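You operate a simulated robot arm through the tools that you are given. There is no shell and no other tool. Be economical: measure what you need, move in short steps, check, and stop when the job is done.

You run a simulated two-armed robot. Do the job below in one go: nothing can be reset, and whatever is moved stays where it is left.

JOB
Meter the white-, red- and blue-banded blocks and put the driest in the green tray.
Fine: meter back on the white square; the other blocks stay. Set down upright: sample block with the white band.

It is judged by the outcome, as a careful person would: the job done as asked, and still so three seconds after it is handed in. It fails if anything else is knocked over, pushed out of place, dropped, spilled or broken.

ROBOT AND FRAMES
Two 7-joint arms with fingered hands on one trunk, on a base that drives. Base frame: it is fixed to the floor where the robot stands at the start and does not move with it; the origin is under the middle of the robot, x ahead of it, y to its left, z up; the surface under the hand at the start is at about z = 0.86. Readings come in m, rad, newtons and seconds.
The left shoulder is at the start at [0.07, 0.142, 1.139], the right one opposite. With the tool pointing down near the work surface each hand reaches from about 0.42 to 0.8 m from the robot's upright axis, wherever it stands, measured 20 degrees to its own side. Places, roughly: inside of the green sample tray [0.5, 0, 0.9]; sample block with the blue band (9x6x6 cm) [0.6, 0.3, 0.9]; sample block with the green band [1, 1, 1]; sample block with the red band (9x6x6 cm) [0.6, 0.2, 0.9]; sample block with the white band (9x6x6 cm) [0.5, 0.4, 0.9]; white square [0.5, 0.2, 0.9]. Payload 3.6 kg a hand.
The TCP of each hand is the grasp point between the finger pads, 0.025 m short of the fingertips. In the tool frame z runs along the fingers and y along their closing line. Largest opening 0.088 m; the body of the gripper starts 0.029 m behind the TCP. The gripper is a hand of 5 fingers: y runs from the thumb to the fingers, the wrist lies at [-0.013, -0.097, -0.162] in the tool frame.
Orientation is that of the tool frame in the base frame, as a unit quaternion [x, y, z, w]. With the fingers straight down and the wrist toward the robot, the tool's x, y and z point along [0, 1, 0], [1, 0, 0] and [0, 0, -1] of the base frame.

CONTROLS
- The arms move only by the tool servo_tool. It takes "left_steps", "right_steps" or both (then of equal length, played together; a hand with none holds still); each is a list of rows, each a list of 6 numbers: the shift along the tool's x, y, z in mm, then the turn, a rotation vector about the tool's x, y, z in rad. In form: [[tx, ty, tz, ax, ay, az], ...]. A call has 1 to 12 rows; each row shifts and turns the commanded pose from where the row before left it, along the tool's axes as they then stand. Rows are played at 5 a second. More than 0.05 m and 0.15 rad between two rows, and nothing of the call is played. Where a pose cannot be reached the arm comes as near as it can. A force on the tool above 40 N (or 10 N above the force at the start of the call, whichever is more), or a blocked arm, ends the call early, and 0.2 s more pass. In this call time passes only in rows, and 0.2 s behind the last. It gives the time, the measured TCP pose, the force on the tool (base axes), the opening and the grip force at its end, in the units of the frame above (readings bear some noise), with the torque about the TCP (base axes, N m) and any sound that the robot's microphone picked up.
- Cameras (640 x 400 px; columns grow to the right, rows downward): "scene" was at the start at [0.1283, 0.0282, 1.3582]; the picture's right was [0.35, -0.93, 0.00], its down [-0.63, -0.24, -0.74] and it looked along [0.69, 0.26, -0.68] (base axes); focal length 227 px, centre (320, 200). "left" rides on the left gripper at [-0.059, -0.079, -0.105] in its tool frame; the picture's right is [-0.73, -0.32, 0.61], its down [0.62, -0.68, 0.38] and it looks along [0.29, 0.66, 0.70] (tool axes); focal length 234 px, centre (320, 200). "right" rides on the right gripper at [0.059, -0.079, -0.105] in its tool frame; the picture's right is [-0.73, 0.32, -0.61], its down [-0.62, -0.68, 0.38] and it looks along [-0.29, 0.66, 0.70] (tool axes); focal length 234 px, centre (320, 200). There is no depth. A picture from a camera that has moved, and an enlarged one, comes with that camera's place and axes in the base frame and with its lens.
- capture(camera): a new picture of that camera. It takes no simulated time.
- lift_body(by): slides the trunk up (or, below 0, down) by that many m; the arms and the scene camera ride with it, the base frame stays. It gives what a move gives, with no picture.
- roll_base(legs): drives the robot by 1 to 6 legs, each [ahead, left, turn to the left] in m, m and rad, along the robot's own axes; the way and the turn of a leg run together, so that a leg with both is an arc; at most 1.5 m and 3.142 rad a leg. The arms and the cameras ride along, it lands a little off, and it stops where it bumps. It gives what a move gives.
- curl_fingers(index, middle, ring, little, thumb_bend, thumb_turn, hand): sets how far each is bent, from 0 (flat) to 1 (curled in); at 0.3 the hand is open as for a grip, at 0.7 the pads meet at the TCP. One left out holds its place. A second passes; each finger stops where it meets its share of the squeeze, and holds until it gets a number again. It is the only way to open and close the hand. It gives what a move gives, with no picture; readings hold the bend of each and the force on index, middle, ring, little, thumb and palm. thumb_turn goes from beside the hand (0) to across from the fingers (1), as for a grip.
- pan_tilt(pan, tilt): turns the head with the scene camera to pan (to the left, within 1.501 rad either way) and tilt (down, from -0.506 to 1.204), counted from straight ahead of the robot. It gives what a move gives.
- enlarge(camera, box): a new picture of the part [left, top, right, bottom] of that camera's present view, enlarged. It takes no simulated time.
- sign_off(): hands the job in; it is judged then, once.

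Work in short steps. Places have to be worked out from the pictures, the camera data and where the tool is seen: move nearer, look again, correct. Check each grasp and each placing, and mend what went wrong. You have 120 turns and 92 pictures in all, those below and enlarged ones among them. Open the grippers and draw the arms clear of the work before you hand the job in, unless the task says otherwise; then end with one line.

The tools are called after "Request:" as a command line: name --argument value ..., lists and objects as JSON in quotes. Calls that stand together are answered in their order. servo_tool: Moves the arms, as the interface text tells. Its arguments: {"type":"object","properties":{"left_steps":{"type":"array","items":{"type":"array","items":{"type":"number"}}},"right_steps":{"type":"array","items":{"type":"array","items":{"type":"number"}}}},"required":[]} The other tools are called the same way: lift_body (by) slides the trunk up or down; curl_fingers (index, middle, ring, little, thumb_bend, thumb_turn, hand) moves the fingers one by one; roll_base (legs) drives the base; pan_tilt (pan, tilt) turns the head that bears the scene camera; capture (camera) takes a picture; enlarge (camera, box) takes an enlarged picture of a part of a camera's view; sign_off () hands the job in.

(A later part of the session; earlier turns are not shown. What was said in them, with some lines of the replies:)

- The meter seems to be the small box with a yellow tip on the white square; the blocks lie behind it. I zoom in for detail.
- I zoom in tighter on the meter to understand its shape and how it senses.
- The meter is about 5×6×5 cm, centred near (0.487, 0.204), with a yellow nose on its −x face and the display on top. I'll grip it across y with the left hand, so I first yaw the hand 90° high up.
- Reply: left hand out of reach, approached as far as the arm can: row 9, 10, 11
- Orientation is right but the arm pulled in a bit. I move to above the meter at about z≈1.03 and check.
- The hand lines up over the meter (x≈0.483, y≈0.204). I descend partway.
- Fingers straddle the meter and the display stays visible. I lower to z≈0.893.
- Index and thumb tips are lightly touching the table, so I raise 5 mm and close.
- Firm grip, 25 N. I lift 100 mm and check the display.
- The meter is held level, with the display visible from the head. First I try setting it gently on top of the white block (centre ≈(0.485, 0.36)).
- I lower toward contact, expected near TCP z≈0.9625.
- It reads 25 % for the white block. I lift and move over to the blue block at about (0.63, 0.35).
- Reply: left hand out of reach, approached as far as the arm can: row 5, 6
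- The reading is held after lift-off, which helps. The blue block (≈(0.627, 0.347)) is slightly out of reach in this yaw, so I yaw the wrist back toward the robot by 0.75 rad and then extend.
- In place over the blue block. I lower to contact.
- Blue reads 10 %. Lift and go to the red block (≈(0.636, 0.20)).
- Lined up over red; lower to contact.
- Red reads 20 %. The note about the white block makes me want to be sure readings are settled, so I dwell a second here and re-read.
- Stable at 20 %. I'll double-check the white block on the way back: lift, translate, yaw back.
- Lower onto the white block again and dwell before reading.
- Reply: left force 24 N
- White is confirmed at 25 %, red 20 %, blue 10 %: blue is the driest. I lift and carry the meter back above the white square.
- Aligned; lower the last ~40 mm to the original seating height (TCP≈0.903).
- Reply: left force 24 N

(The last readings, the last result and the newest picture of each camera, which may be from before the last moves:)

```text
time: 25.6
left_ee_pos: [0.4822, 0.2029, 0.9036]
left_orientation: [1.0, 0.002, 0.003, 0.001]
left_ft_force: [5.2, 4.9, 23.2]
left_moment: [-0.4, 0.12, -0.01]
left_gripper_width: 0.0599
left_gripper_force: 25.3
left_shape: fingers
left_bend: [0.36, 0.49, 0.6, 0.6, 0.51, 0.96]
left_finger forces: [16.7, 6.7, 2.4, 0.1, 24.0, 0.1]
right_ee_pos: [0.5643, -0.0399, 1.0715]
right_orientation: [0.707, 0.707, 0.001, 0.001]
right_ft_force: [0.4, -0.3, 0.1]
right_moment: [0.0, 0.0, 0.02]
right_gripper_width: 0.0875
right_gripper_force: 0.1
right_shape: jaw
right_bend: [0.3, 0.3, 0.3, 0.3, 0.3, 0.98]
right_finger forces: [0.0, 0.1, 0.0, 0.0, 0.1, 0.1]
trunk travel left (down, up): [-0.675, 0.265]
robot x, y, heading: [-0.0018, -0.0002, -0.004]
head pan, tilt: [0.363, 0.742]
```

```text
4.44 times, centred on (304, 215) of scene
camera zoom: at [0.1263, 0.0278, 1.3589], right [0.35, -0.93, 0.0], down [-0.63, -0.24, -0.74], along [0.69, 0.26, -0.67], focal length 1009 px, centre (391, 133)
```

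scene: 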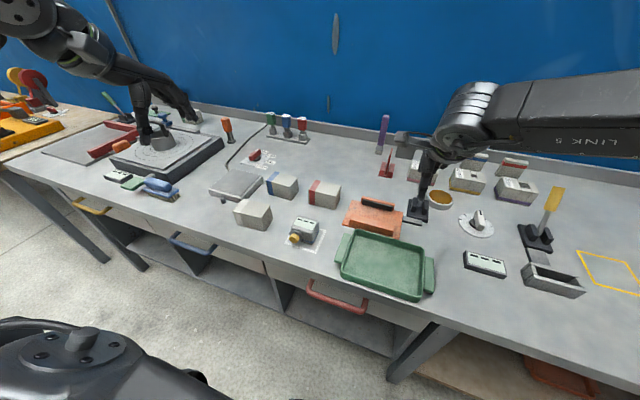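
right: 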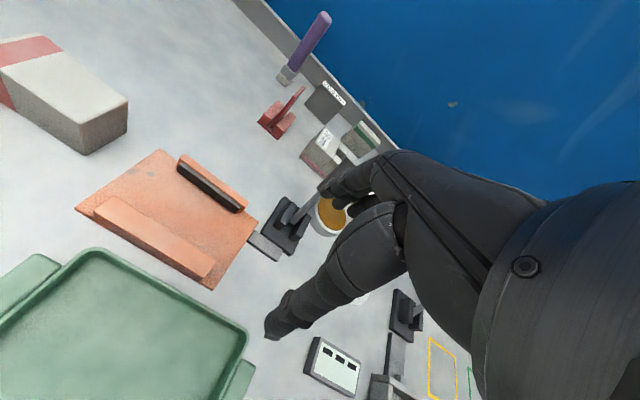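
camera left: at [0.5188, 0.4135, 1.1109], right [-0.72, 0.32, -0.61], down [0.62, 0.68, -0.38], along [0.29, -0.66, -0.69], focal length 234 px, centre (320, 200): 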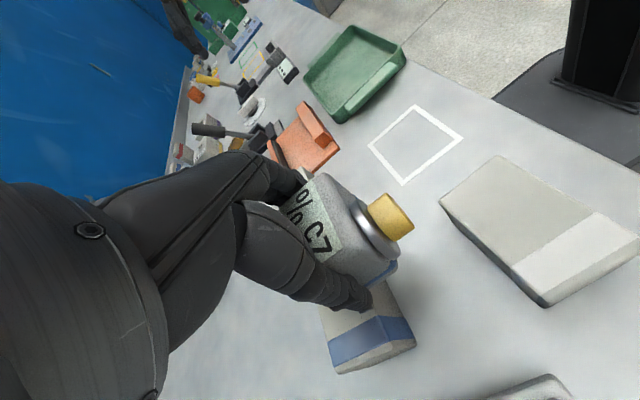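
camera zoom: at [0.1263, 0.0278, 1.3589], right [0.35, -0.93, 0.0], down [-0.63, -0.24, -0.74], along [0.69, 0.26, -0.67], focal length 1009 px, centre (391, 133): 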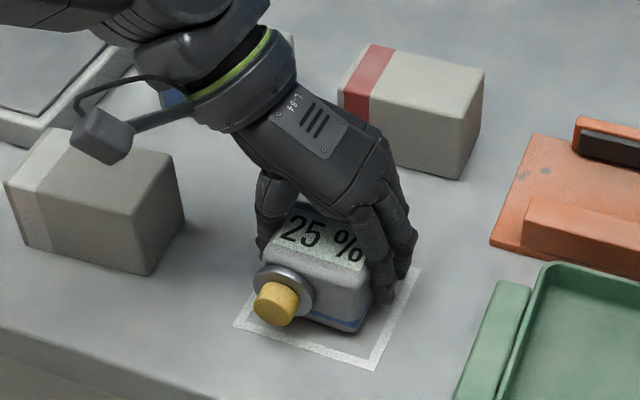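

Seated within the square. I ease pressure 2 mm, open, and rise.

Request:
servo_tool --left_steps '[[0, 0, -2, 0, 0, 0]]'

Request:
curl_fingers --hand "left" --index 0.3 --middle 0.3 --ring 0.3 --little 0.3 --thumb_bend 0.3

Request:
servo_tool --left_steps '[[0, 0, -20, 0, 0, 0], [0, 0, -40, 0, 0, 0], [0, 0, -40, 0, 0, 0], [0, 0, -20, 0, 0, 0]]'

Request:
enlarge --camera "scene" --box '[200, 140, 440, 290]'

```text
time: 26.0
left_ee_pos: [0.4812, 0.204, 0.904]
left_orientation: [1.0, 0.0, 0.001, -0.001]
left_ft_force: [4.3, 3.8, 19.4]
left_moment: [-0.35, 0.09, 0.09]
left_gripper_width: 0.0596
left_gripper_force: 24.2
left_shape: fingers
left_bend: [0.36, 0.49, 0.6, 0.6, 0.51, 0.96]
left_finger forces: [16.4, 6.8, 3.0, 0.1, 23.2, 0.0]
right_ee_pos: [0.5655, -0.0378, 1.0711]
right_orientation: [0.707, 0.708, 0.001, 0.001]
right_ft_force: [0.2, -0.1, 1.1]
right_moment: [0.0, 0.0, 0.0]
right_gripper_width: 0.0876
right_gripper_force: 0.0
right_shape: jaw
right_bend: [0.3, 0.3, 0.3, 0.3, 0.3, 0.98]
right_finger forces: [0.0, 0.0, 0.0, 0.1, 0.0, 0.0]
trunk travel left (down, up): [-0.675, 0.265]
robot x, y, heading: [0.0007, 0.0005, -0.005]
head pan, tilt: [0.363, 0.742]
```

```text
time: 27.0
left_ee_pos: [0.4825, 0.2041, 0.9044]
left_orientation: [1.0, 0.0, 0.0, 0.0]
left_ft_force: [-1.0, 0.2, -0.5]
left_moment: [0.0, 0.0, 0.0]
left_gripper_width: 0.085
left_gripper_force: 0.0
left_shape: fingers
left_bend: [0.3, 0.3, 0.3, 0.3, 0.3, 0.97]
left_finger forces: [0.6, 0.0, 0.1, 0.0, 0.0, 0.1]
right_ee_pos: [0.5663, -0.0389, 1.0713]
right_orientation: [0.707, 0.707, -0.001, 0.0]
right_ft_force: [-0.1, 0.6, 0.0]
right_moment: [0.0, 0.03, -0.04]
right_gripper_width: 0.088
right_gripper_force: 0.0
right_shape: jaw
right_bend: [0.3, 0.3, 0.3, 0.3, 0.3, 0.98]
right_finger forces: [0.1, 0.0, 0.0, 0.0, 0.0, 0.0]
trunk travel left (down, up): [-0.675, 0.265]
robot x, y, heading: [-0.0012, 0.0009, -0.0]
head pan, tilt: [0.363, 0.742]
```

```text
time: 28.0
left_ee_pos: [0.4806, 0.2039, 1.0222]
left_orientation: [1.0, 0.0, 0.0, 0.0]
left_ft_force: [-0.4, -0.5, 0.6]
left_moment: [-0.03, 0.0, -0.01]
left_gripper_width: 0.0844
left_gripper_force: 0.0
left_shape: fingers
left_bend: [0.3, 0.3, 0.3, 0.3, 0.3, 0.97]
left_finger forces: [0.0, 0.1, 0.0, 0.0, 0.0, 0.0]
right_ee_pos: [0.5657, -0.0389, 1.0715]
right_orientation: [0.707, 0.707, -0.001, 0.0]
right_ft_force: [-1.0, -0.3, 0.3]
right_moment: [0.0, -0.02, 0.04]
right_gripper_width: 0.0877
right_gripper_force: 0.1
right_shape: jaw
right_bend: [0.3, 0.3, 0.3, 0.3, 0.3, 0.98]
right_finger forces: [0.0, 0.0, 0.0, 0.0, 0.0, 0.1]
trunk travel left (down, up): [-0.675, 0.265]
robot x, y, heading: [-0.0007, -0.0013, 0.0]
head pan, tilt: [0.363, 0.742]
```

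```text
2.67 times, centred on (320, 215) of scene
camera zoom: at [0.1283, 0.028, 1.3582], right [0.35, -0.93, 0.0], down [-0.63, -0.24, -0.74], along [0.69, 0.26, -0.68], focal length 606 px, centre (320, 160)
```

zoom: 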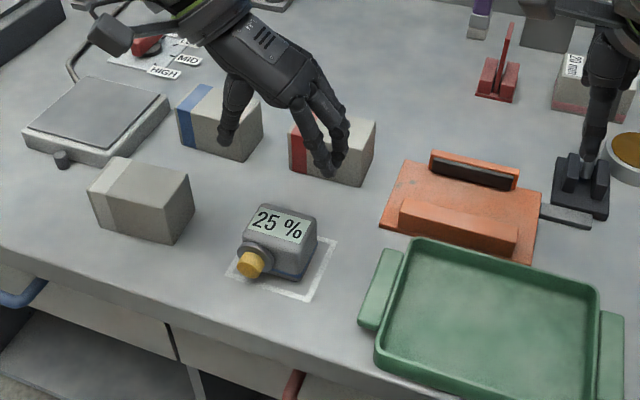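

Meter is back on the square; other blocks undisturbed. Next I yaw the left hand back (wrist toward robot) to grip the blue block across x, while moving the right hand up and to the right, away from the tray.

Request:
servo_tool --left_steps '[[0, 0, 0, 0, 0, -0.1428], [0, 0, 0, 0, 0, -0.1428], [0, 0, 0, 0, 0, -0.1428], [0, 0, 0, 0, 0, -0.1428], [0, 0, 0, 0, 0, -0.1428], [0, 0, 0, 0, 0, -0.1428], [0, 0, 0, 0, 0, -0.1428], [0, 0, 0, 0, 0, -0.1428], [0, 0, 0, 0, 0, -0.1428], [0, 0, 0, 0, 0, -0.1428], [0, 0, 0, 0, 0, -0.1428]]' --right_steps '[[0, 0, -20, 0, 0, 0], [0, 0, -20, 0, 0, 0], [0, 0, -20, 0, 0, 0], [0, 0, -20, 0, 0, 0], [-30, 0, 0, 0, 0, 0], [-30, 0, 0, 0, 0, 0], [-30, 0, 0, 0, 0, 0], [-30, 0, 0, 0, 0, 0], [-30, 0, 0, 0, 0, 0], [-30, 0, 0, 0, 0, 0], [-30, 0, 0, 0, 0, 0]]'

```text
time: 30.4
left_ee_pos: [0.4825, 0.2022, 1.0237]
left_orientation: [0.707, 0.708, 0.001, 0.0]
left_ft_force: [0.1, 0.4, 0.2]
left_moment: [0.0, -0.01, 0.0]
left_gripper_width: 0.0846
left_gripper_force: 0.0
left_shape: fingers
left_bend: [0.3, 0.3, 0.3, 0.3, 0.3, 0.97]
left_finger forces: [0.1, 0.0, 0.1, 0.1, 0.1, 0.0]
right_ee_pos: [0.5651, -0.2509, 1.1503]
right_orientation: [0.707, 0.707, 0.0, -0.001]
right_ft_force: [0.0, 0.1, -0.6]
right_moment: [0.01, 0.0, -0.03]
right_gripper_width: 0.0876
right_gripper_force: 0.0
right_shape: jaw
right_bend: [0.3, 0.3, 0.3, 0.3, 0.3, 0.98]
right_finger forces: [0.0, 0.0, 0.1, 0.0, 0.0, 0.0]
trunk travel left (down, up): [-0.675, 0.265]
robot x, y, heading: [-0.0031, 0.0009, 0.002]
head pan, tilt: [0.363, 0.742]
```

Move over the blue block at (0.628, 0.347).

Request:
servo_tool --left_steps '[[29, 29, 0, 0, 0, 0], [29, 29, 0, 0, 0, 0], [29, 29, 0, 0, 0, 0], [29, 29, 0, 0, 0, 0], [29, 29, 0, 0, 0, 0]]'

Request:
enlarge --camera "scene" --box '[200, 100, 456, 280]'

Request:
capture --camera "left"

```text
time: 31.6
left_ee_pos: [0.6283, 0.348, 1.0228]
left_orientation: [0.707, 0.707, -0.001, 0.0]
left_ft_force: [0.8, -0.1, -0.2]
left_moment: [-0.01, 0.03, -0.01]
left_gripper_width: 0.0849
left_gripper_force: 0.0
left_shape: fingers
left_bend: [0.3, 0.3, 0.3, 0.3, 0.3, 0.97]
left_finger forces: [0.0, 0.0, 0.0, 0.0, 0.1, 0.0]
right_ee_pos: [0.568, -0.2481, 1.1498]
right_orientation: [0.707, 0.707, -0.001, 0.0]
right_ft_force: [-0.3, 0.1, 0.4]
right_moment: [-0.04, -0.03, 0.01]
right_gripper_width: 0.0875
right_gripper_force: 0.0
right_shape: jaw
right_bend: [0.3, 0.3, 0.3, 0.3, 0.3, 0.98]
right_finger forces: [0.1, 0.0, 0.0, 0.0, 0.0, 0.0]
trunk travel left (down, up): [-0.675, 0.265]
robot x, y, heading: [-0.0043, -0.0032, 0.002]
head pan, tilt: [0.363, 0.742]
```

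```text
2.22 times, centred on (328, 190) of scene
camera zoom: at [0.1295, 0.0287, 1.3581], right [0.35, -0.93, 0.0], down [-0.63, -0.24, -0.74], along [0.69, 0.26, -0.68], focal length 505 px, centre (302, 222)
```

zoom: 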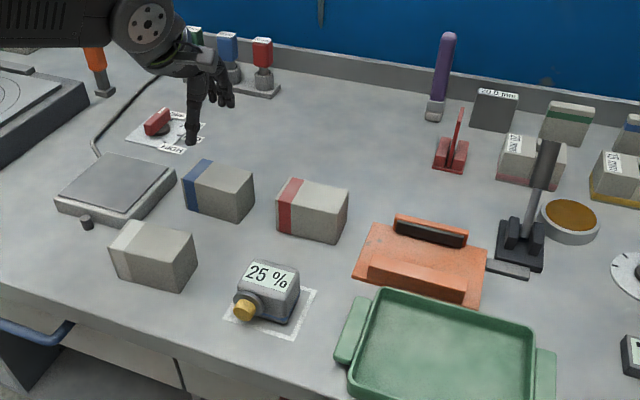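

```text
59 pictures are left
camera left: at [0.5483, 0.2894, 1.1285], right [-0.32, -0.73, -0.61], down [-0.68, 0.62, -0.38], along [0.66, 0.29, -0.7], focal length 234 px, centre (320, 200)
```

left: 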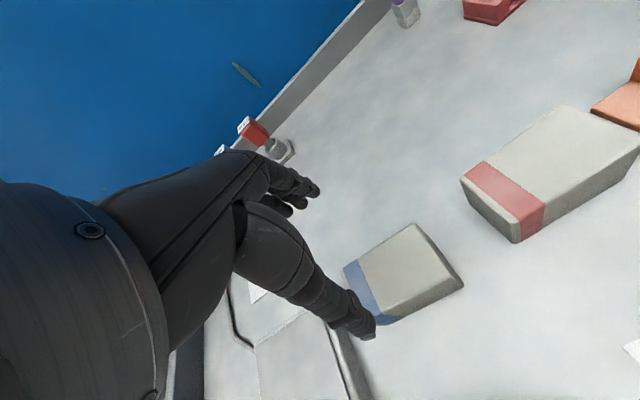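

Left view puts the block centre nearer x≈0.62. Shift 6 mm back and descend to just above its top.

Request:
servo_tool --left_steps '[[0, -3, 20, 0, 0, 0], [0, -3, 20, 0, 0, 0], [0, 0, 17, 0, 0, 0]]'

Request:
enlarge --camera "scene" --box '[220, 110, 332, 190]'

Request:
capture --camera "left"

```text
time: 32.4
left_ee_pos: [0.622, 0.3473, 0.9669]
left_orientation: [0.708, 0.706, 0.0, 0.0]
left_ft_force: [-0.3, -0.9, -0.1]
left_moment: [0.03, -0.01, -0.04]
left_gripper_width: 0.0846
left_gripper_force: 0.0
left_shape: fingers
left_bend: [0.3, 0.3, 0.3, 0.3, 0.3, 0.97]
left_finger forces: [0.0, 0.0, 0.0, 0.0, 0.0, 0.1]
right_ee_pos: [0.5663, -0.2492, 1.1487]
right_orientation: [0.707, 0.707, 0.0, 0.0]
right_ft_force: [-0.4, 0.7, 0.4]
right_moment: [0.0, 0.01, 0.0]
right_gripper_width: 0.0878
right_gripper_force: 0.0
right_shape: jaw
right_bend: [0.3, 0.3, 0.3, 0.3, 0.3, 0.98]
right_finger forces: [0.0, 0.0, 0.1, 0.1, 0.0, 0.0]
trunk travel left (down, up): [-0.675, 0.265]
robot x, y, heading: [-0.0002, -0.0017, 0.0]
head pan, tilt: [0.363, 0.742]
```

```text
5.00 times, centred on (276, 150) of scene
camera zoom: at [0.1285, 0.028, 1.3582], right [0.35, -0.93, 0.0], down [-0.63, -0.24, -0.74], along [0.69, 0.26, -0.68], focal length 1135 px, centre (540, 450)
```

zoom: 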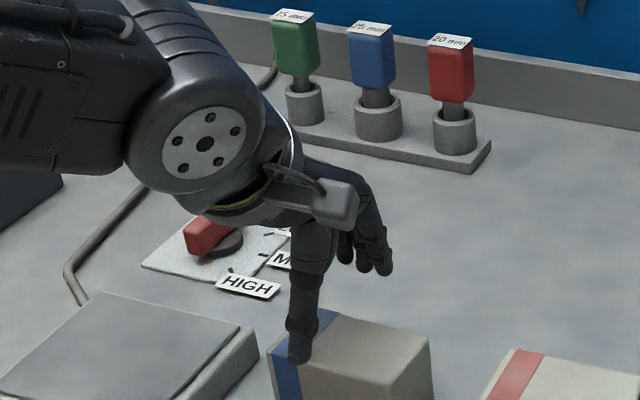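

```text
57 pictures are left
camera left: at [0.542, 0.289, 1.0722], right [-0.32, -0.73, -0.61], down [-0.68, 0.62, -0.38], along [0.66, 0.29, -0.7], focal length 234 px, centre (320, 200)
```

left: 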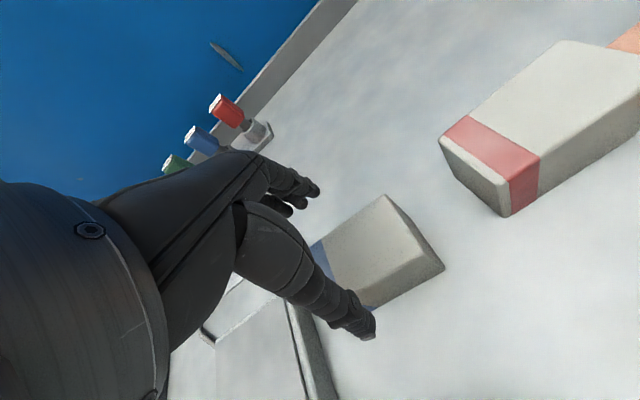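

Thumb clears the near face, fingers the far face. I lower to TCP z≈0.91.

Request:
servo_tool --left_steps '[[0, 0, 19, 0, 0, 0], [0, 0, 19, 0, 0, 0], [0, 0, 19, 0, 0, 0]]'

Request:
capture --camera "left"

```text
time: 33.2
left_ee_pos: [0.6219, 0.3485, 0.9083]
left_orientation: [0.706, 0.708, 0.0, 0.0]
left_ft_force: [0.1, 0.0, 0.0]
left_moment: [-0.03, 0.01, 0.03]
left_gripper_width: 0.085
left_gripper_force: 0.2
left_shape: fingers
left_bend: [0.3, 0.3, 0.3, 0.3, 0.3, 0.97]
left_finger forces: [0.0, 0.0, 0.1, 0.1, 0.0, 0.0]
right_ee_pos: [0.5659, -0.2486, 1.1486]
right_orientation: [0.707, 0.707, 0.0, -0.001]
right_ft_force: [-0.4, 1.0, 0.2]
right_moment: [0.03, 0.01, 0.0]
right_gripper_width: 0.0876
right_gripper_force: 0.1
right_shape: jaw
right_bend: [0.3, 0.3, 0.3, 0.3, 0.3, 0.98]
right_finger forces: [0.0, 0.1, 0.0, 0.0, 0.0, 0.1]
trunk travel left (down, up): [-0.675, 0.265]
robot x, y, heading: [0.0024, 0.0015, 0.004]
head pan, tilt: [0.363, 0.742]
```

```text
56 pictures are left
camera left: at [0.542, 0.2886, 1.0141], right [-0.32, -0.73, -0.61], down [-0.68, 0.62, -0.38], along [0.66, 0.29, -0.7], focal length 234 px, centre (320, 200)
```

left: 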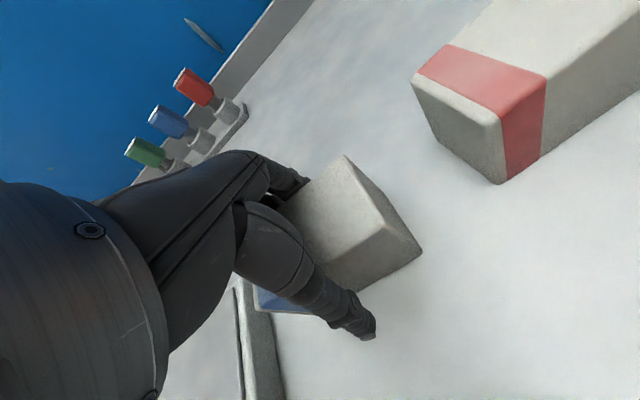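

No contact forces; close the hand on the block.

Request:
curl_fingers --hand "left" --index 0.6 --middle 0.6 --ring 0.6 --little 0.6 --thumb_bend 0.6

Request:
servo_tool --left_steps '[[0, 0, -15, 0, 0, 0], [0, 0, -30, 0, 0, 0], [0, 0, -40, 0, 0, 0], [0, 0, -40, 0, 0, 0]]'

Request:
capture --camera "left"

Request:
enlarge --camera "scene" --box '[200, 80, 440, 290]'

```text
time: 34.2
left_ee_pos: [0.621, 0.348, 0.9088]
left_orientation: [0.708, 0.707, 0.001, 0.0]
left_ft_force: [2.2, -0.5, 4.2]
left_moment: [0.09, -0.27, -0.07]
left_gripper_width: 0.0501
left_gripper_force: 24.9
left_shape: fingers
left_bend: [0.49, 0.53, 0.53, 0.56, 0.5, 0.93]
left_finger forces: [10.3, 5.3, 4.4, 5.7, 23.7, 0.0]
right_ee_pos: [0.5663, -0.2486, 1.1514]
right_orientation: [0.707, 0.707, 0.0, 0.0]
right_ft_force: [-0.9, -0.2, -0.6]
right_moment: [0.0, 0.01, 0.02]
right_gripper_width: 0.0876
right_gripper_force: 0.0
right_shape: jaw
right_bend: [0.3, 0.3, 0.3, 0.3, 0.3, 0.98]
right_finger forces: [0.1, 0.1, 0.1, 0.1, 0.1, 0.0]
trunk travel left (down, up): [-0.675, 0.265]
robot x, y, heading: [-0.0, -0.0007, 0.001]
head pan, tilt: [0.363, 0.742]
```

```text
time: 35.2
left_ee_pos: [0.6206, 0.3466, 1.0347]
left_orientation: [0.708, 0.706, 0.0, -0.001]
left_ft_force: [-0.3, -0.4, -3.4]
left_moment: [-0.01, -0.04, 0.02]
left_gripper_width: 0.0497
left_gripper_force: 22.8
left_shape: fingers
left_bend: [0.49, 0.54, 0.54, 0.56, 0.5, 0.93]
left_finger forces: [9.7, 4.4, 3.7, 5.1, 23.4, 0.0]
right_ee_pos: [0.5661, -0.2488, 1.1502]
right_orientation: [0.708, 0.707, 0.0, 0.001]
right_ft_force: [-0.9, 0.7, 0.0]
right_moment: [-0.02, 0.0, 0.0]
right_gripper_width: 0.0879
right_gripper_force: 0.1
right_shape: jaw
right_bend: [0.3, 0.3, 0.3, 0.3, 0.3, 0.98]
right_finger forces: [0.0, 0.1, 0.1, 0.1, 0.1, 0.0]
trunk travel left (down, up): [-0.675, 0.265]
robot x, y, heading: [-0.0017, -0.0016, 0.002]
head pan, tilt: [0.363, 0.742]
```

```text
55 pictures are left
camera left: at [0.5409, 0.2876, 1.1409], right [-0.32, -0.73, -0.61], down [-0.68, 0.62, -0.38], along [0.66, 0.29, -0.7], focal length 234 px, centre (320, 200)
```

left: 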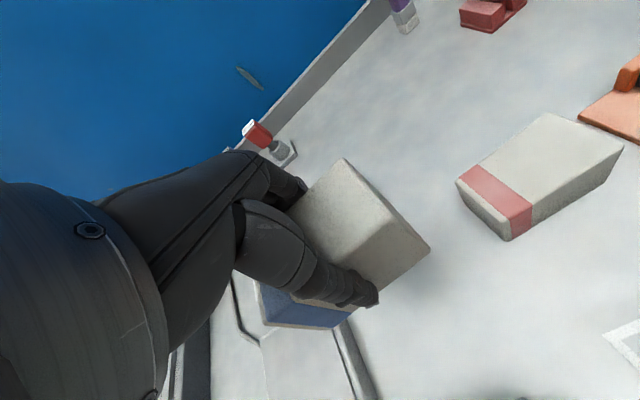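

```text
1.90 times, centred on (320, 185) of scene
camera zoom: at [0.128, 0.028, 1.3582], right [0.35, -0.94, 0.0], down [-0.63, -0.24, -0.74], along [0.69, 0.26, -0.68], focal length 433 px, centre (320, 229)
```

zoom: 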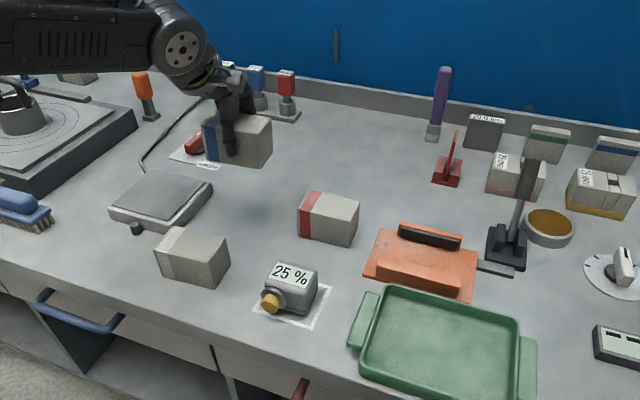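

Block held securely. I carry it toward the tray (interior centre ≈(0.45, 0)), checking reach on the way.

Request:
servo_tool --left_steps '[[-38, -10, 0, 0, 0, 0], [-38, -18, 0, 0, 0, 0], [-38, -18, 0, 0, 0, 0], [-38, -18, 0, 0, 0, 0], [-38, -18, 0, 0, 0, 0], [-38, -18, 0, 0, 0, 0], [-38, -18, 0, 0, 0, 0], [-38, -18, 0, 0, 0, 0], [-38, -18, 0, 0, 0, 0]]'

Request:
capture --camera "scene"

Request:
capture --camera "left"

```text
time: 37.2
left_ee_pos: [0.4649, 0.0555, 1.0386]
left_orientation: [0.708, 0.707, -0.001, 0.002]
left_ft_force: [-0.4, 0.5, -3.6]
left_moment: [-0.02, -0.04, -0.02]
left_gripper_width: 0.0499
left_gripper_force: 22.9
left_shape: fingers
left_bend: [0.5, 0.54, 0.54, 0.56, 0.5, 0.93]
left_finger forces: [9.6, 4.4, 3.6, 4.6, 22.5, 0.1]
left hand out of reach, approached as far as the arm can: row 8, 9
right_ee_pos: [0.5649, -0.2483, 1.1504]
right_orientation: [0.707, 0.707, -0.001, 0.0]
right_ft_force: [0.7, 0.5, -0.1]
right_moment: [0.01, 0.01, -0.01]
right_gripper_width: 0.0878
right_gripper_force: 0.0
right_shape: jaw
right_bend: [0.3, 0.3, 0.3, 0.3, 0.3, 0.98]
right_finger forces: [0.0, 0.0, 0.0, 0.0, 0.0, 0.0]
trunk travel left (down, up): [-0.675, 0.265]
robot x, y, heading: [0.0024, 0.0004, 0.002]
head pan, tilt: [0.363, 0.742]
```

```text
53 pictures are left
camera scene: at [0.1272, 0.0281, 1.3583], right [0.35, -0.93, 0.0], down [-0.63, -0.24, -0.74], along [0.69, 0.26, -0.68], focal length 227 px, centre (320, 200)
```

scene: 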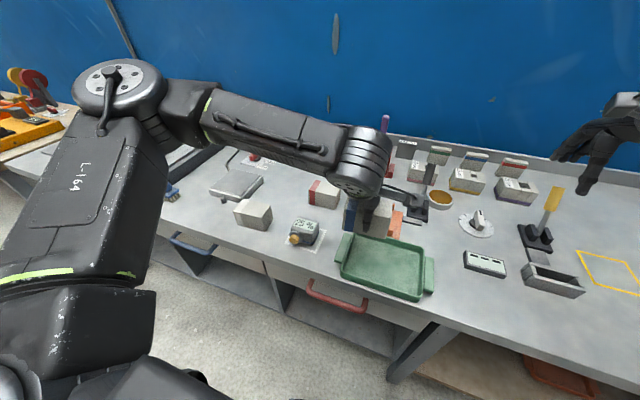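

```text
52 pictures are left
camera left: at [0.3845, -0.0032, 1.1452], right [-0.32, -0.73, -0.61], down [-0.68, 0.62, -0.39], along [0.66, 0.29, -0.7], focal length 234 px, centre (320, 200)
```

left: 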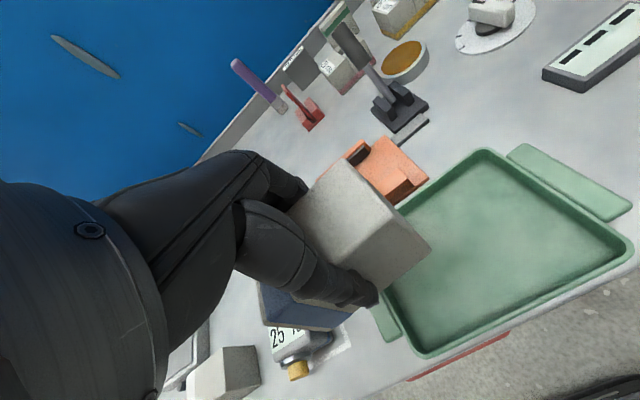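

The tray spans about x 0.40–0.52, y −0.09–0.07 (centre ≈(0.458, −0.008)). The arm runs out of reach at y≈0.055, so I slide the base 8 cm to the right, carrying the block along above everything.

Request:
roll_base --legs '[[0, -0.08, 0]]'

Request:
capture --camera "left"

Request:
capture --camera "scene"

```text
time: 38.2
left_ee_pos: [0.4655, -0.0224, 1.0387]
left_orientation: [0.708, 0.707, -0.001, 0.001]
left_ft_force: [0.2, -0.4, -2.9]
left_moment: [-0.01, -0.03, 0.03]
left_gripper_width: 0.0497
left_gripper_force: 22.5
left_shape: fingers
left_bend: [0.5, 0.54, 0.54, 0.56, 0.5, 0.93]
left_finger forces: [9.7, 4.3, 3.7, 4.8, 22.4, 0.1]
right_ee_pos: [0.5666, -0.3266, 1.1492]
right_orientation: [0.707, 0.707, 0.0, -0.001]
right_ft_force: [0.7, -0.7, 0.1]
right_moment: [0.0, -0.01, -0.02]
right_gripper_width: 0.0879
right_gripper_force: 0.1
right_shape: jaw
right_bend: [0.3, 0.3, 0.3, 0.3, 0.3, 0.98]
right_finger forces: [0.0, 0.0, 0.0, 0.1, 0.0, 0.0]
trunk travel left (down, up): [-0.675, 0.265]
robot x, y, heading: [0.0004, -0.08, -0.001]
head pan, tilt: [0.363, 0.742]
```

```text
51 pictures are left
camera left: at [0.386, -0.0811, 1.1447], right [-0.32, -0.73, -0.6], down [-0.68, 0.62, -0.39], along [0.66, 0.29, -0.7], focal length 234 px, centre (320, 200)
```

left: 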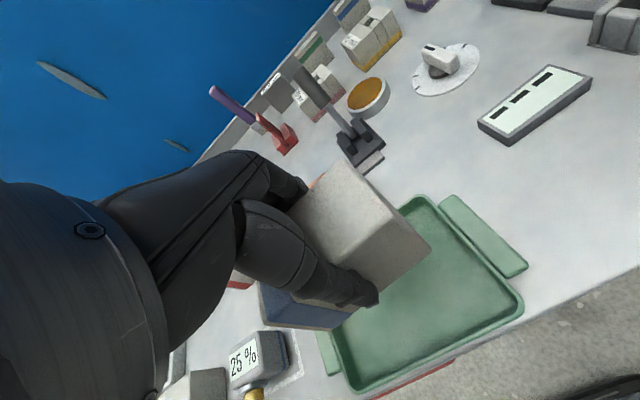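

```text
50 pictures are left
camera scene: at [0.1287, -0.0498, 1.3582], right [0.36, -0.93, 0.0], down [-0.63, -0.24, -0.74], along [0.69, 0.26, -0.68], focal length 227 px, centre (320, 200)
```

scene: 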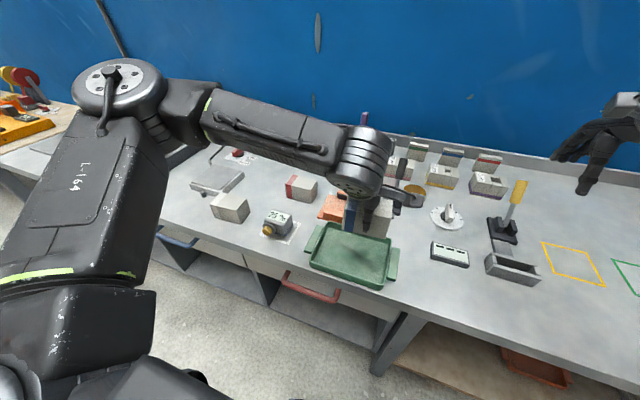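

Now I shift to (0.452, −0.006) and descend partway above the tray rim.

Request:
servo_tool --left_steps '[[8, -6, 10, 0, 0, 0], [8, -7, 15, 0, 0, 0], [0, 0, 20, 0, 0, 0], [0, 0, 15, 0, 0, 0]]'

Request:
capture --camera "left"

Request:
enlarge --camera "scene" --box '[270, 170, 430, 300]'

```text
time: 39.2
left_ee_pos: [0.4537, -0.0055, 0.9781]
left_orientation: [0.708, 0.707, -0.001, 0.001]
left_ft_force: [0.2, 1.1, -3.3]
left_moment: [-0.02, -0.02, 0.03]
left_gripper_width: 0.0495
left_gripper_force: 21.8
left_shape: fingers
left_bend: [0.5, 0.54, 0.54, 0.56, 0.5, 0.93]
left_finger forces: [9.6, 4.4, 3.4, 4.7, 22.2, 0.1]
right_ee_pos: [0.5662, -0.3269, 1.1504]
right_orientation: [0.707, 0.707, 0.0, 0.0]
right_ft_force: [0.2, 0.1, 0.7]
right_moment: [0.0, -0.02, -0.03]
right_gripper_width: 0.0879
right_gripper_force: 0.1
right_shape: jaw
right_bend: [0.3, 0.3, 0.3, 0.3, 0.3, 0.98]
right_finger forces: [0.1, 0.0, 0.0, 0.1, 0.0, 0.0]
trunk travel left (down, up): [-0.675, 0.265]
robot x, y, heading: [0.0006, -0.0763, 0.0]
head pan, tilt: [0.363, 0.742]
```

```text
49 pictures are left
camera left: at [0.3735, -0.0649, 1.0843], right [-0.32, -0.73, -0.61], down [-0.68, 0.62, -0.39], along [0.66, 0.29, -0.7], focal length 234 px, centre (320, 200)
```

left: 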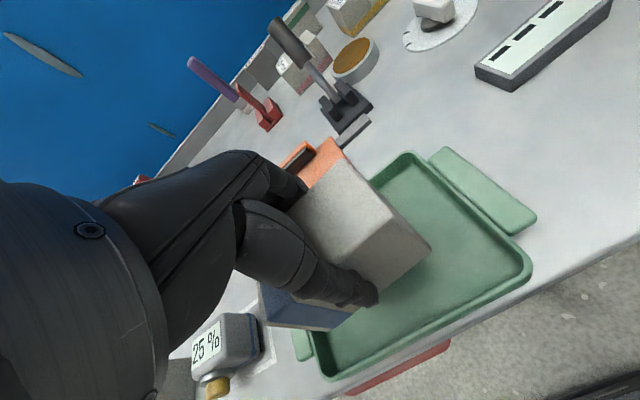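

```text
3.08 times, centred on (350, 235) of scene
camera zoom: at [0.129, -0.0497, 1.3581], right [0.35, -0.93, 0.0], down [-0.63, -0.24, -0.74], along [0.69, 0.26, -0.68], focal length 699 px, centre (228, 92)
```

zoom: 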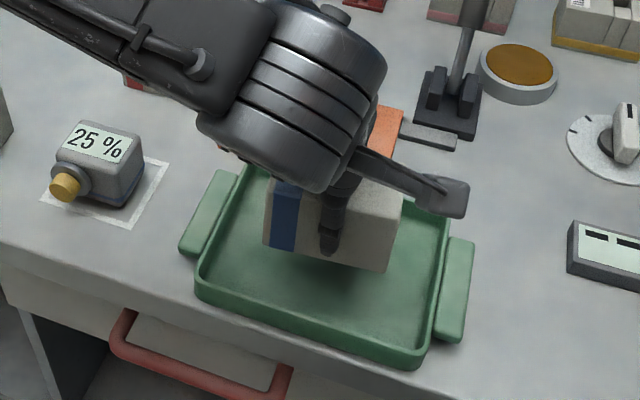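

The block is centred over the tray with room all round. I lower toward the floor, expecting contact near TCP z≈0.913.

Request:
servo_tool --left_steps '[[0, 0, 20, 0, 0, 0], [0, 0, 20, 0, 0, 0], [0, 0, 15, 0, 0, 0], [0, 0, 5, 0, 0, 0]]'

Request:
enlarge --camera "scene" --box '[290, 190, 418, 290]'

Request:
capture --camera "left"

```text
time: 40.2
left_ee_pos: [0.4508, 0.0138, 0.928]
left_orientation: [0.708, 0.706, -0.002, 0.002]
left_ft_force: [-0.2, 0.4, -3.1]
left_moment: [-0.01, 0.0, 0.02]
left_gripper_width: 0.0499
left_gripper_force: 22.5
left_shape: fingers
left_bend: [0.5, 0.54, 0.54, 0.56, 0.5, 0.93]
left_finger forces: [9.8, 4.2, 3.6, 4.7, 22.1, 0.0]
left hand out of reach, approached as far as the arm can: row 1, 2, 3, 4
right_ee_pos: [0.5664, -0.3268, 1.1494]
right_orientation: [0.706, 0.708, 0.0, 0.0]
right_ft_force: [0.1, -0.2, -0.6]
right_moment: [-0.05, 0.02, 0.03]
right_gripper_width: 0.0878
right_gripper_force: 0.1
right_shape: jaw
right_bend: [0.3, 0.3, 0.3, 0.3, 0.3, 0.98]
right_finger forces: [0.0, 0.0, 0.0, 0.1, 0.1, 0.0]
trunk travel left (down, up): [-0.675, 0.265]
robot x, y, heading: [0.0005, -0.0771, 0.003]
head pan, tilt: [0.363, 0.742]
```

```text
4.00 times, centred on (354, 240) of scene
camera zoom: at [0.1289, -0.0505, 1.3581], right [0.35, -0.93, 0.0], down [-0.63, -0.24, -0.74], along [0.69, 0.26, -0.68], focal length 908 px, centre (184, 40)
```

zoom: 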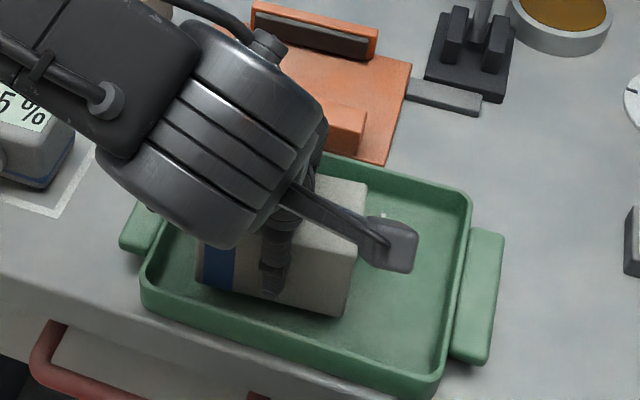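

```text
46 pictures are left
camera left: at [0.371, -0.0462, 1.0337], right [-0.32, -0.73, -0.6], down [-0.68, 0.62, -0.39], along [0.66, 0.29, -0.7], focal length 234 px, centre (320, 200)
```

left: 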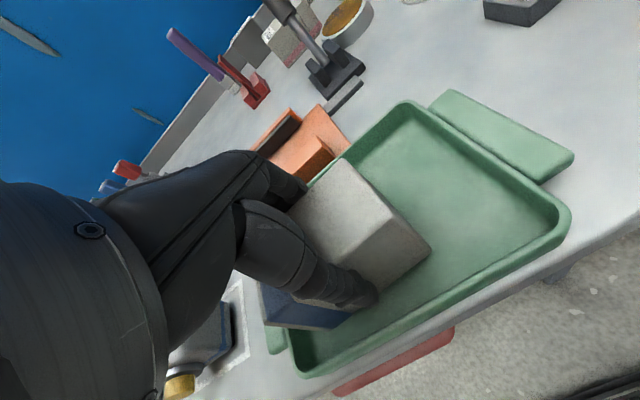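

The arm hits its limit and drifted +y. I rise again, slide the base another 7 cm right so the arm has an easier posture, then correct.

Request:
servo_tool --left_steps '[[0, 0, -20, 0, 0, 0], [0, 0, -25, 0, 0, 0]]'

Request:
roll_base --legs '[[0, -0.07, 0]]'

```text
time: 40.9
left_ee_pos: [0.4499, 0.0125, 0.9737]
left_orientation: [0.708, 0.706, -0.001, 0.001]
left_ft_force: [-0.8, 0.6, -3.3]
left_moment: [0.05, -0.03, 0.01]
left_gripper_width: 0.0498
left_gripper_force: 22.4
left_shape: fingers
left_bend: [0.5, 0.54, 0.55, 0.56, 0.5, 0.93]
left_finger forces: [9.7, 4.3, 3.5, 4.6, 22.0, 0.1]
right_ee_pos: [0.5647, -0.3281, 1.1497]
right_orientation: [0.707, 0.708, 0.0, 0.0]
right_ft_force: [-0.9, 0.1, -0.8]
right_moment: [0.0, -0.03, -0.01]
right_gripper_width: 0.0876
right_gripper_force: 0.1
right_shape: jaw
right_bend: [0.3, 0.3, 0.3, 0.3, 0.3, 0.98]
right_finger forces: [0.0, 0.0, 0.0, 0.0, 0.1, 0.0]
trunk travel left (down, up): [-0.675, 0.265]
robot x, y, heading: [0.0035, -0.0765, 0.006]
head pan, tilt: [0.363, 0.742]
```

```text
time: 41.9
left_ee_pos: [0.4499, -0.054, 0.9739]
left_orientation: [0.707, 0.707, -0.001, 0.001]
left_ft_force: [0.6, -1.0, -2.8]
left_moment: [0.0, -0.03, 0.02]
left_gripper_width: 0.0498
left_gripper_force: 22.4
left_shape: fingers
left_bend: [0.5, 0.54, 0.55, 0.56, 0.5, 0.93]
left_finger forces: [9.6, 4.3, 3.5, 4.7, 22.0, 0.1]
right_ee_pos: [0.5675, -0.3948, 1.15]
right_orientation: [0.707, 0.707, -0.001, 0.001]
right_ft_force: [0.1, 0.5, -0.2]
right_moment: [-0.02, 0.01, -0.01]
right_gripper_width: 0.0878
right_gripper_force: 0.1
right_shape: jaw
right_bend: [0.3, 0.3, 0.3, 0.3, 0.3, 0.98]
right_finger forces: [0.0, 0.0, 0.0, 0.1, 0.0, 0.1]
trunk travel left (down, up): [-0.675, 0.265]
robot x, y, heading: [0.004, -0.1512, 0.004]
head pan, tilt: [0.363, 0.742]
```

Now bring the block back to y≈−0.008 and descend.

Request:
servo_tool --left_steps '[[23, 1, 0, 0, 0, 0], [23, 1, 0, 0, 0, 0], [0, 0, 15, 0, 0, 0], [0, 0, 15, 0, 0, 0]]'

Request:
capture --camera "left"

```text
time: 42.9
left_ee_pos: [0.4524, -0.008, 0.9432]
left_orientation: [0.707, 0.707, -0.001, 0.001]
left_ft_force: [-1.1, 0.3, -3.4]
left_moment: [0.04, -0.01, 0.01]
left_gripper_width: 0.0498
left_gripper_force: 22.2
left_shape: fingers
left_bend: [0.5, 0.54, 0.55, 0.56, 0.5, 0.93]
left_finger forces: [9.6, 4.2, 3.4, 4.6, 21.8, 0.0]
right_ee_pos: [0.5661, -0.3962, 1.1488]
right_orientation: [0.705, 0.709, 0.001, 0.0]
right_ft_force: [0.6, -1.2, 0.8]
right_moment: [0.01, -0.01, -0.02]
right_gripper_width: 0.0874
right_gripper_force: 0.1
right_shape: jaw
right_bend: [0.3, 0.3, 0.3, 0.3, 0.3, 0.98]
right_finger forces: [0.1, 0.0, 0.0, 0.0, 0.1, 0.0]
trunk travel left (down, up): [-0.675, 0.265]
robot x, y, heading: [0.0014, -0.1506, 0.006]
head pan, tilt: [0.363, 0.742]
```

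```text
45 pictures are left
camera left: at [0.3726, -0.0684, 1.0503], right [-0.32, -0.73, -0.6], down [-0.68, 0.62, -0.39], along [0.66, 0.29, -0.7], focal length 234 px, centre (320, 200)
```

left: 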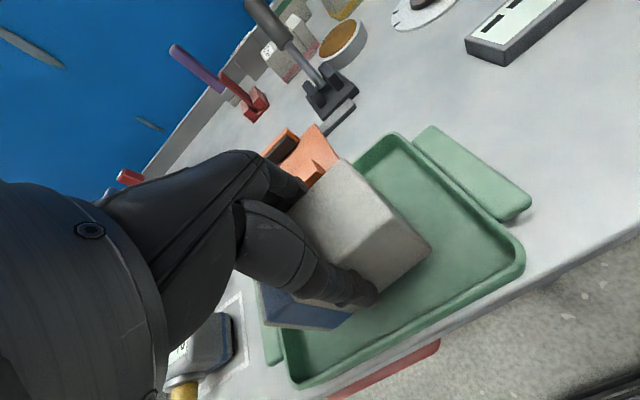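

In position with no reach limit now. Lower the remaining ~30 mm gently.

Request:
servo_tool --left_steps '[[0, 0, 15, 0, 0, 0], [0, 0, 8, 0, 0, 0], [0, 0, 4, 0, 0, 0], [0, 0, 3, 0, 0, 0]]'

Request:
capture --camera "left"

Request:
enlarge --camera "scene" --box '[260, 170, 420, 300]'

```text
time: 43.9
left_ee_pos: [0.4511, -0.0114, 0.9159]
left_orientation: [0.708, 0.707, 0.0, 0.002]
left_ft_force: [1.8, -0.1, 3.0]
left_moment: [0.02, -0.16, -0.01]
left_gripper_width: 0.0495
left_gripper_force: 23.8
left_shape: fingers
left_bend: [0.5, 0.54, 0.55, 0.56, 0.5, 0.93]
left_finger forces: [10.5, 4.6, 4.0, 4.5, 23.0, 0.1]
right_ee_pos: [0.5659, -0.3965, 1.1507]
right_orientation: [0.706, 0.708, 0.0, 0.0]
right_ft_force: [-0.4, -0.3, 0.4]
right_moment: [0.0, 0.01, -0.01]
right_gripper_width: 0.0875
right_gripper_force: 0.1
right_shape: jaw
right_bend: [0.3, 0.3, 0.3, 0.3, 0.3, 0.98]
right_finger forces: [0.0, 0.0, 0.0, 0.1, 0.1, 0.0]
trunk travel left (down, up): [-0.675, 0.265]
robot x, y, heading: [-0.0005, -0.1471, 0.001]
head pan, tilt: [0.363, 0.742]
```

```text
44 pictures are left
camera left: at [0.3717, -0.0697, 1.0206], right [-0.32, -0.73, -0.61], down [-0.68, 0.62, -0.39], along [0.66, 0.29, -0.69], focal length 234 px, centre (320, 200)
```

left: 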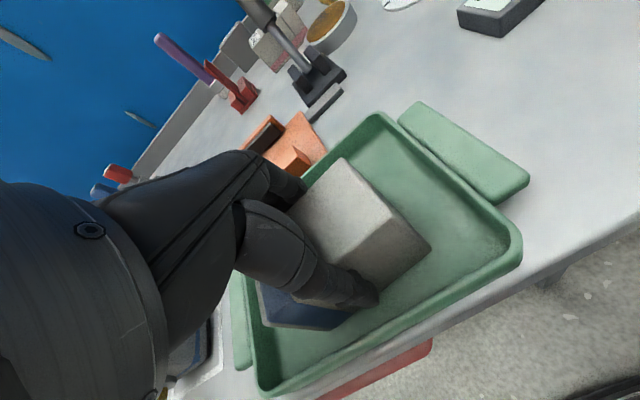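

```text
3.08 times, centred on (340, 235) of scene
camera zoom: at [0.1273, -0.1204, 1.3585], right [0.36, -0.93, 0.0], down [-0.63, -0.24, -0.74], along [0.69, 0.26, -0.68], focal length 699 px, centre (258, 92)
```

zoom: 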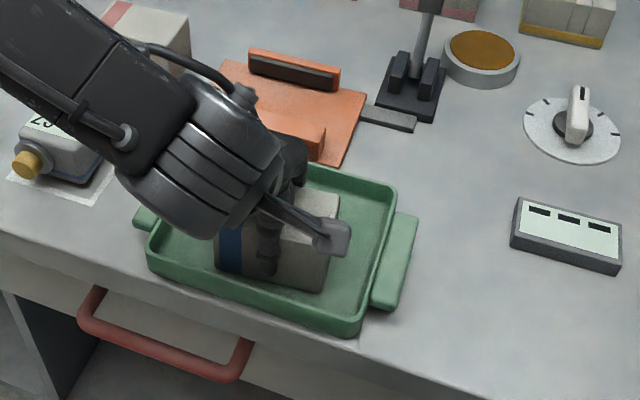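

The force sign flipped (+3 N): the block is on the tray floor, well inside the rim. I open modestly so fingers don't reach the rim.

Request:
curl_fingers --hand "left" --index 0.38 --middle 0.4 --ring 0.4 --little 0.4 --thumb_bend 0.38

Request:
capture --camera "left"

```text
time: 44.9
left_ee_pos: [0.4502, -0.0098, 0.9143]
left_orientation: [0.707, 0.707, -0.001, 0.001]
left_ft_force: [0.0, 0.7, -0.4]
left_moment: [0.03, 0.01, 0.03]
left_gripper_width: 0.0685
left_gripper_force: 0.1
left_shape: fingers
left_bend: [0.38, 0.4, 0.4, 0.4, 0.37, 0.97]
left_finger forces: [0.0, 0.1, 0.0, 0.0, 0.9, 0.0]
right_ee_pos: [0.5658, -0.3957, 1.1496]
right_orientation: [0.706, 0.708, 0.001, 0.0]
right_ft_force: [0.7, 0.3, 0.8]
right_moment: [0.02, 0.01, -0.02]
right_gripper_width: 0.0876
right_gripper_force: 0.1
right_shape: jaw
right_bend: [0.3, 0.3, 0.3, 0.3, 0.3, 0.98]
right_finger forces: [0.1, 0.0, 0.0, 0.0, 0.0, 0.0]
trunk travel left (down, up): [-0.675, 0.265]
robot x, y, heading: [-0.0011, -0.1468, -0.003]
head pan, tilt: [0.363, 0.742]
```

```text
42 pictures are left
camera left: at [0.372, -0.0698, 1.02], right [-0.32, -0.73, -0.61], down [-0.68, 0.62, -0.39], along [0.66, 0.29, -0.7], focal length 234 px, centre (320, 200)
```

left: 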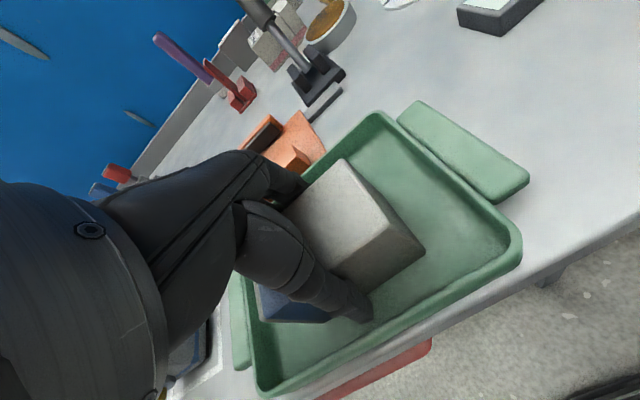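

Released; the block sits flat. I rise straight up in small steps.

Request:
servo_tool --left_steps '[[0, 0, -10, 0, 0, 0], [0, 0, -20, 0, 0, 0], [0, 0, -30, 0, 0, 0], [0, 0, -40, 0, 0, 0], [0, 0, -40, 0, 0, 0]]'

Request:
capture --camera "left"

Request:
capture --camera "scene"

```text
time: 46.1
left_ee_pos: [0.4517, -0.0094, 1.0545]
left_orientation: [0.708, 0.706, -0.001, 0.002]
left_ft_force: [-1.0, 0.6, 0.0]
left_moment: [0.02, -0.01, 0.01]
left_gripper_width: 0.0676
left_gripper_force: 0.0
left_shape: fingers
left_bend: [0.38, 0.4, 0.4, 0.4, 0.38, 0.97]
left_finger forces: [0.1, 0.0, 0.0, 0.1, 0.0, 0.0]
right_ee_pos: [0.5636, -0.3965, 1.1505]
right_orientation: [0.706, 0.708, 0.001, 0.0]
right_ft_force: [-0.7, -0.5, 0.2]
right_moment: [0.0, 0.01, -0.03]
right_gripper_width: 0.088
right_gripper_force: 0.1
right_shape: jaw
right_bend: [0.3, 0.3, 0.3, 0.3, 0.3, 0.98]
right_finger forces: [0.0, 0.1, 0.0, 0.0, 0.0, 0.1]
trunk travel left (down, up): [-0.675, 0.265]
robot x, y, heading: [0.0051, -0.1464, -0.001]
head pan, tilt: [0.363, 0.742]
```

```text
41 pictures are left
camera left: at [0.3724, -0.0683, 1.1613], right [-0.32, -0.73, -0.61], down [-0.68, 0.62, -0.39], along [0.66, 0.29, -0.7], focal length 234 px, centre (320, 200)
```

left: 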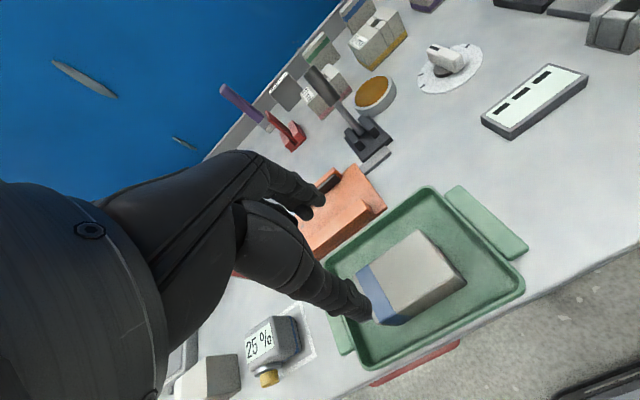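

```text
40 pictures are left
camera scene: at [0.1272, -0.121, 1.3583], right [0.36, -0.93, 0.0], down [-0.63, -0.24, -0.74], along [0.69, 0.26, -0.68], focal length 227 px, centre (320, 200)
```

scene: 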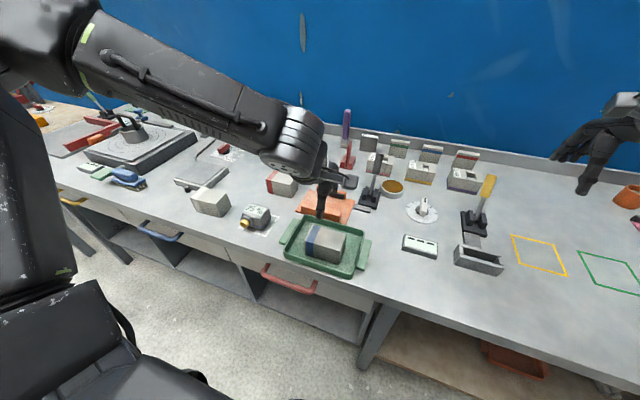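

The blue block rests flat in the tray. I open the hand fully and draw the left arm up and to the left, clear of the work.

Request:
servo_tool --left_steps '[[0, 0, -35, 0, 0, 0], [0, 0, -35, 0, 0, 0], [0, 0, -35, 0, 0, 0], [35, 0, 0, 0, 0, 0], [35, 0, 0, 0, 0, 0], [35, 0, 0, 0, 0, 0], [35, 0, 0, 0, 0, 0], [35, 0, 0, 0, 0, 0], [35, 0, 0, 0, 0, 0]]'

Request:
curl_fingers --hand "left" --index 0.3 --middle 0.3 --ring 0.3 --little 0.3 --thumb_bend 0.3

Request:
enlarge --camera "scene" --box '[160, 130, 416, 300]'

```text
time: 48.1
left_ee_pos: [0.4503, 0.1993, 1.1583]
left_orientation: [0.708, 0.706, -0.002, 0.001]
left_ft_force: [0.0, 0.1, 0.3]
left_moment: [-0.02, -0.01, -0.02]
left_gripper_width: 0.0679
left_gripper_force: 0.0
left_shape: fingers
left_bend: [0.38, 0.4, 0.4, 0.4, 0.38, 0.97]
left_finger forces: [0.1, 0.0, 0.0, 0.0, 0.0, 0.0]
right_ee_pos: [0.5657, -0.3944, 1.1502]
right_orientation: [0.706, 0.708, -0.001, 0.001]
right_ft_force: [0.2, 0.5, -0.5]
right_moment: [0.01, -0.01, 0.01]
right_gripper_width: 0.0876
right_gripper_force: 0.0
right_shape: jaw
right_bend: [0.3, 0.3, 0.3, 0.3, 0.3, 0.98]
right_finger forces: [0.0, 0.0, 0.1, 0.0, 0.0, 0.0]
trunk travel left (down, up): [-0.675, 0.265]
robot x, y, heading: [-0.0037, -0.1489, 0.001]
head pan, tilt: [0.363, 0.742]
```

```text
time: 49.1
left_ee_pos: [0.4507, 0.1991, 1.1592]
left_orientation: [0.708, 0.707, 0.0, 0.001]
left_ft_force: [-0.3, -0.6, 0.4]
left_moment: [0.0, -0.03, -0.02]
left_gripper_width: 0.0845
left_gripper_force: 0.1
left_shape: fingers
left_bend: [0.3, 0.3, 0.3, 0.3, 0.3, 0.97]
left_finger forces: [0.1, 0.0, 0.0, 0.1, 0.0, 0.0]
right_ee_pos: [0.5653, -0.3976, 1.1502]
right_orientation: [0.706, 0.708, -0.001, 0.0]
right_ft_force: [0.0, -0.1, -0.1]
right_moment: [0.04, 0.02, -0.03]
right_gripper_width: 0.0878
right_gripper_force: 0.1
right_shape: jaw
right_bend: [0.3, 0.3, 0.3, 0.3, 0.3, 0.98]
right_finger forces: [0.0, 0.0, 0.0, 0.1, 0.0, 0.0]
trunk travel left (down, up): [-0.675, 0.265]
robot x, y, heading: [0.0013, -0.1472, 0.001]
head pan, tilt: [0.363, 0.742]
```

```text
2.35 times, centred on (288, 215) of scene
camera zoom: at [0.1283, -0.1204, 1.3582], right [0.36, -0.93, 0.0], down [-0.63, -0.24, -0.74], along [0.69, 0.26, -0.68], focal length 534 px, centre (395, 165)
```

zoom: 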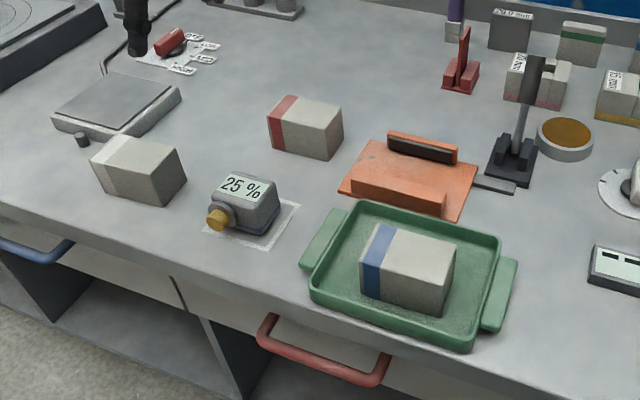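

Blue (10 %, the driest) is in the tray, the meter is on its square, and white (25 %) and red (20 %) are where they were. Handing in.

Request:
sign_off

```text
The job is handed in.
```

The blue-banded block read driest (blue 10 %, red 20 %, white 25 %) and is now in the green tray; the meter is back on the white square, the white and red blocks were left in place, and the white block is still upright.
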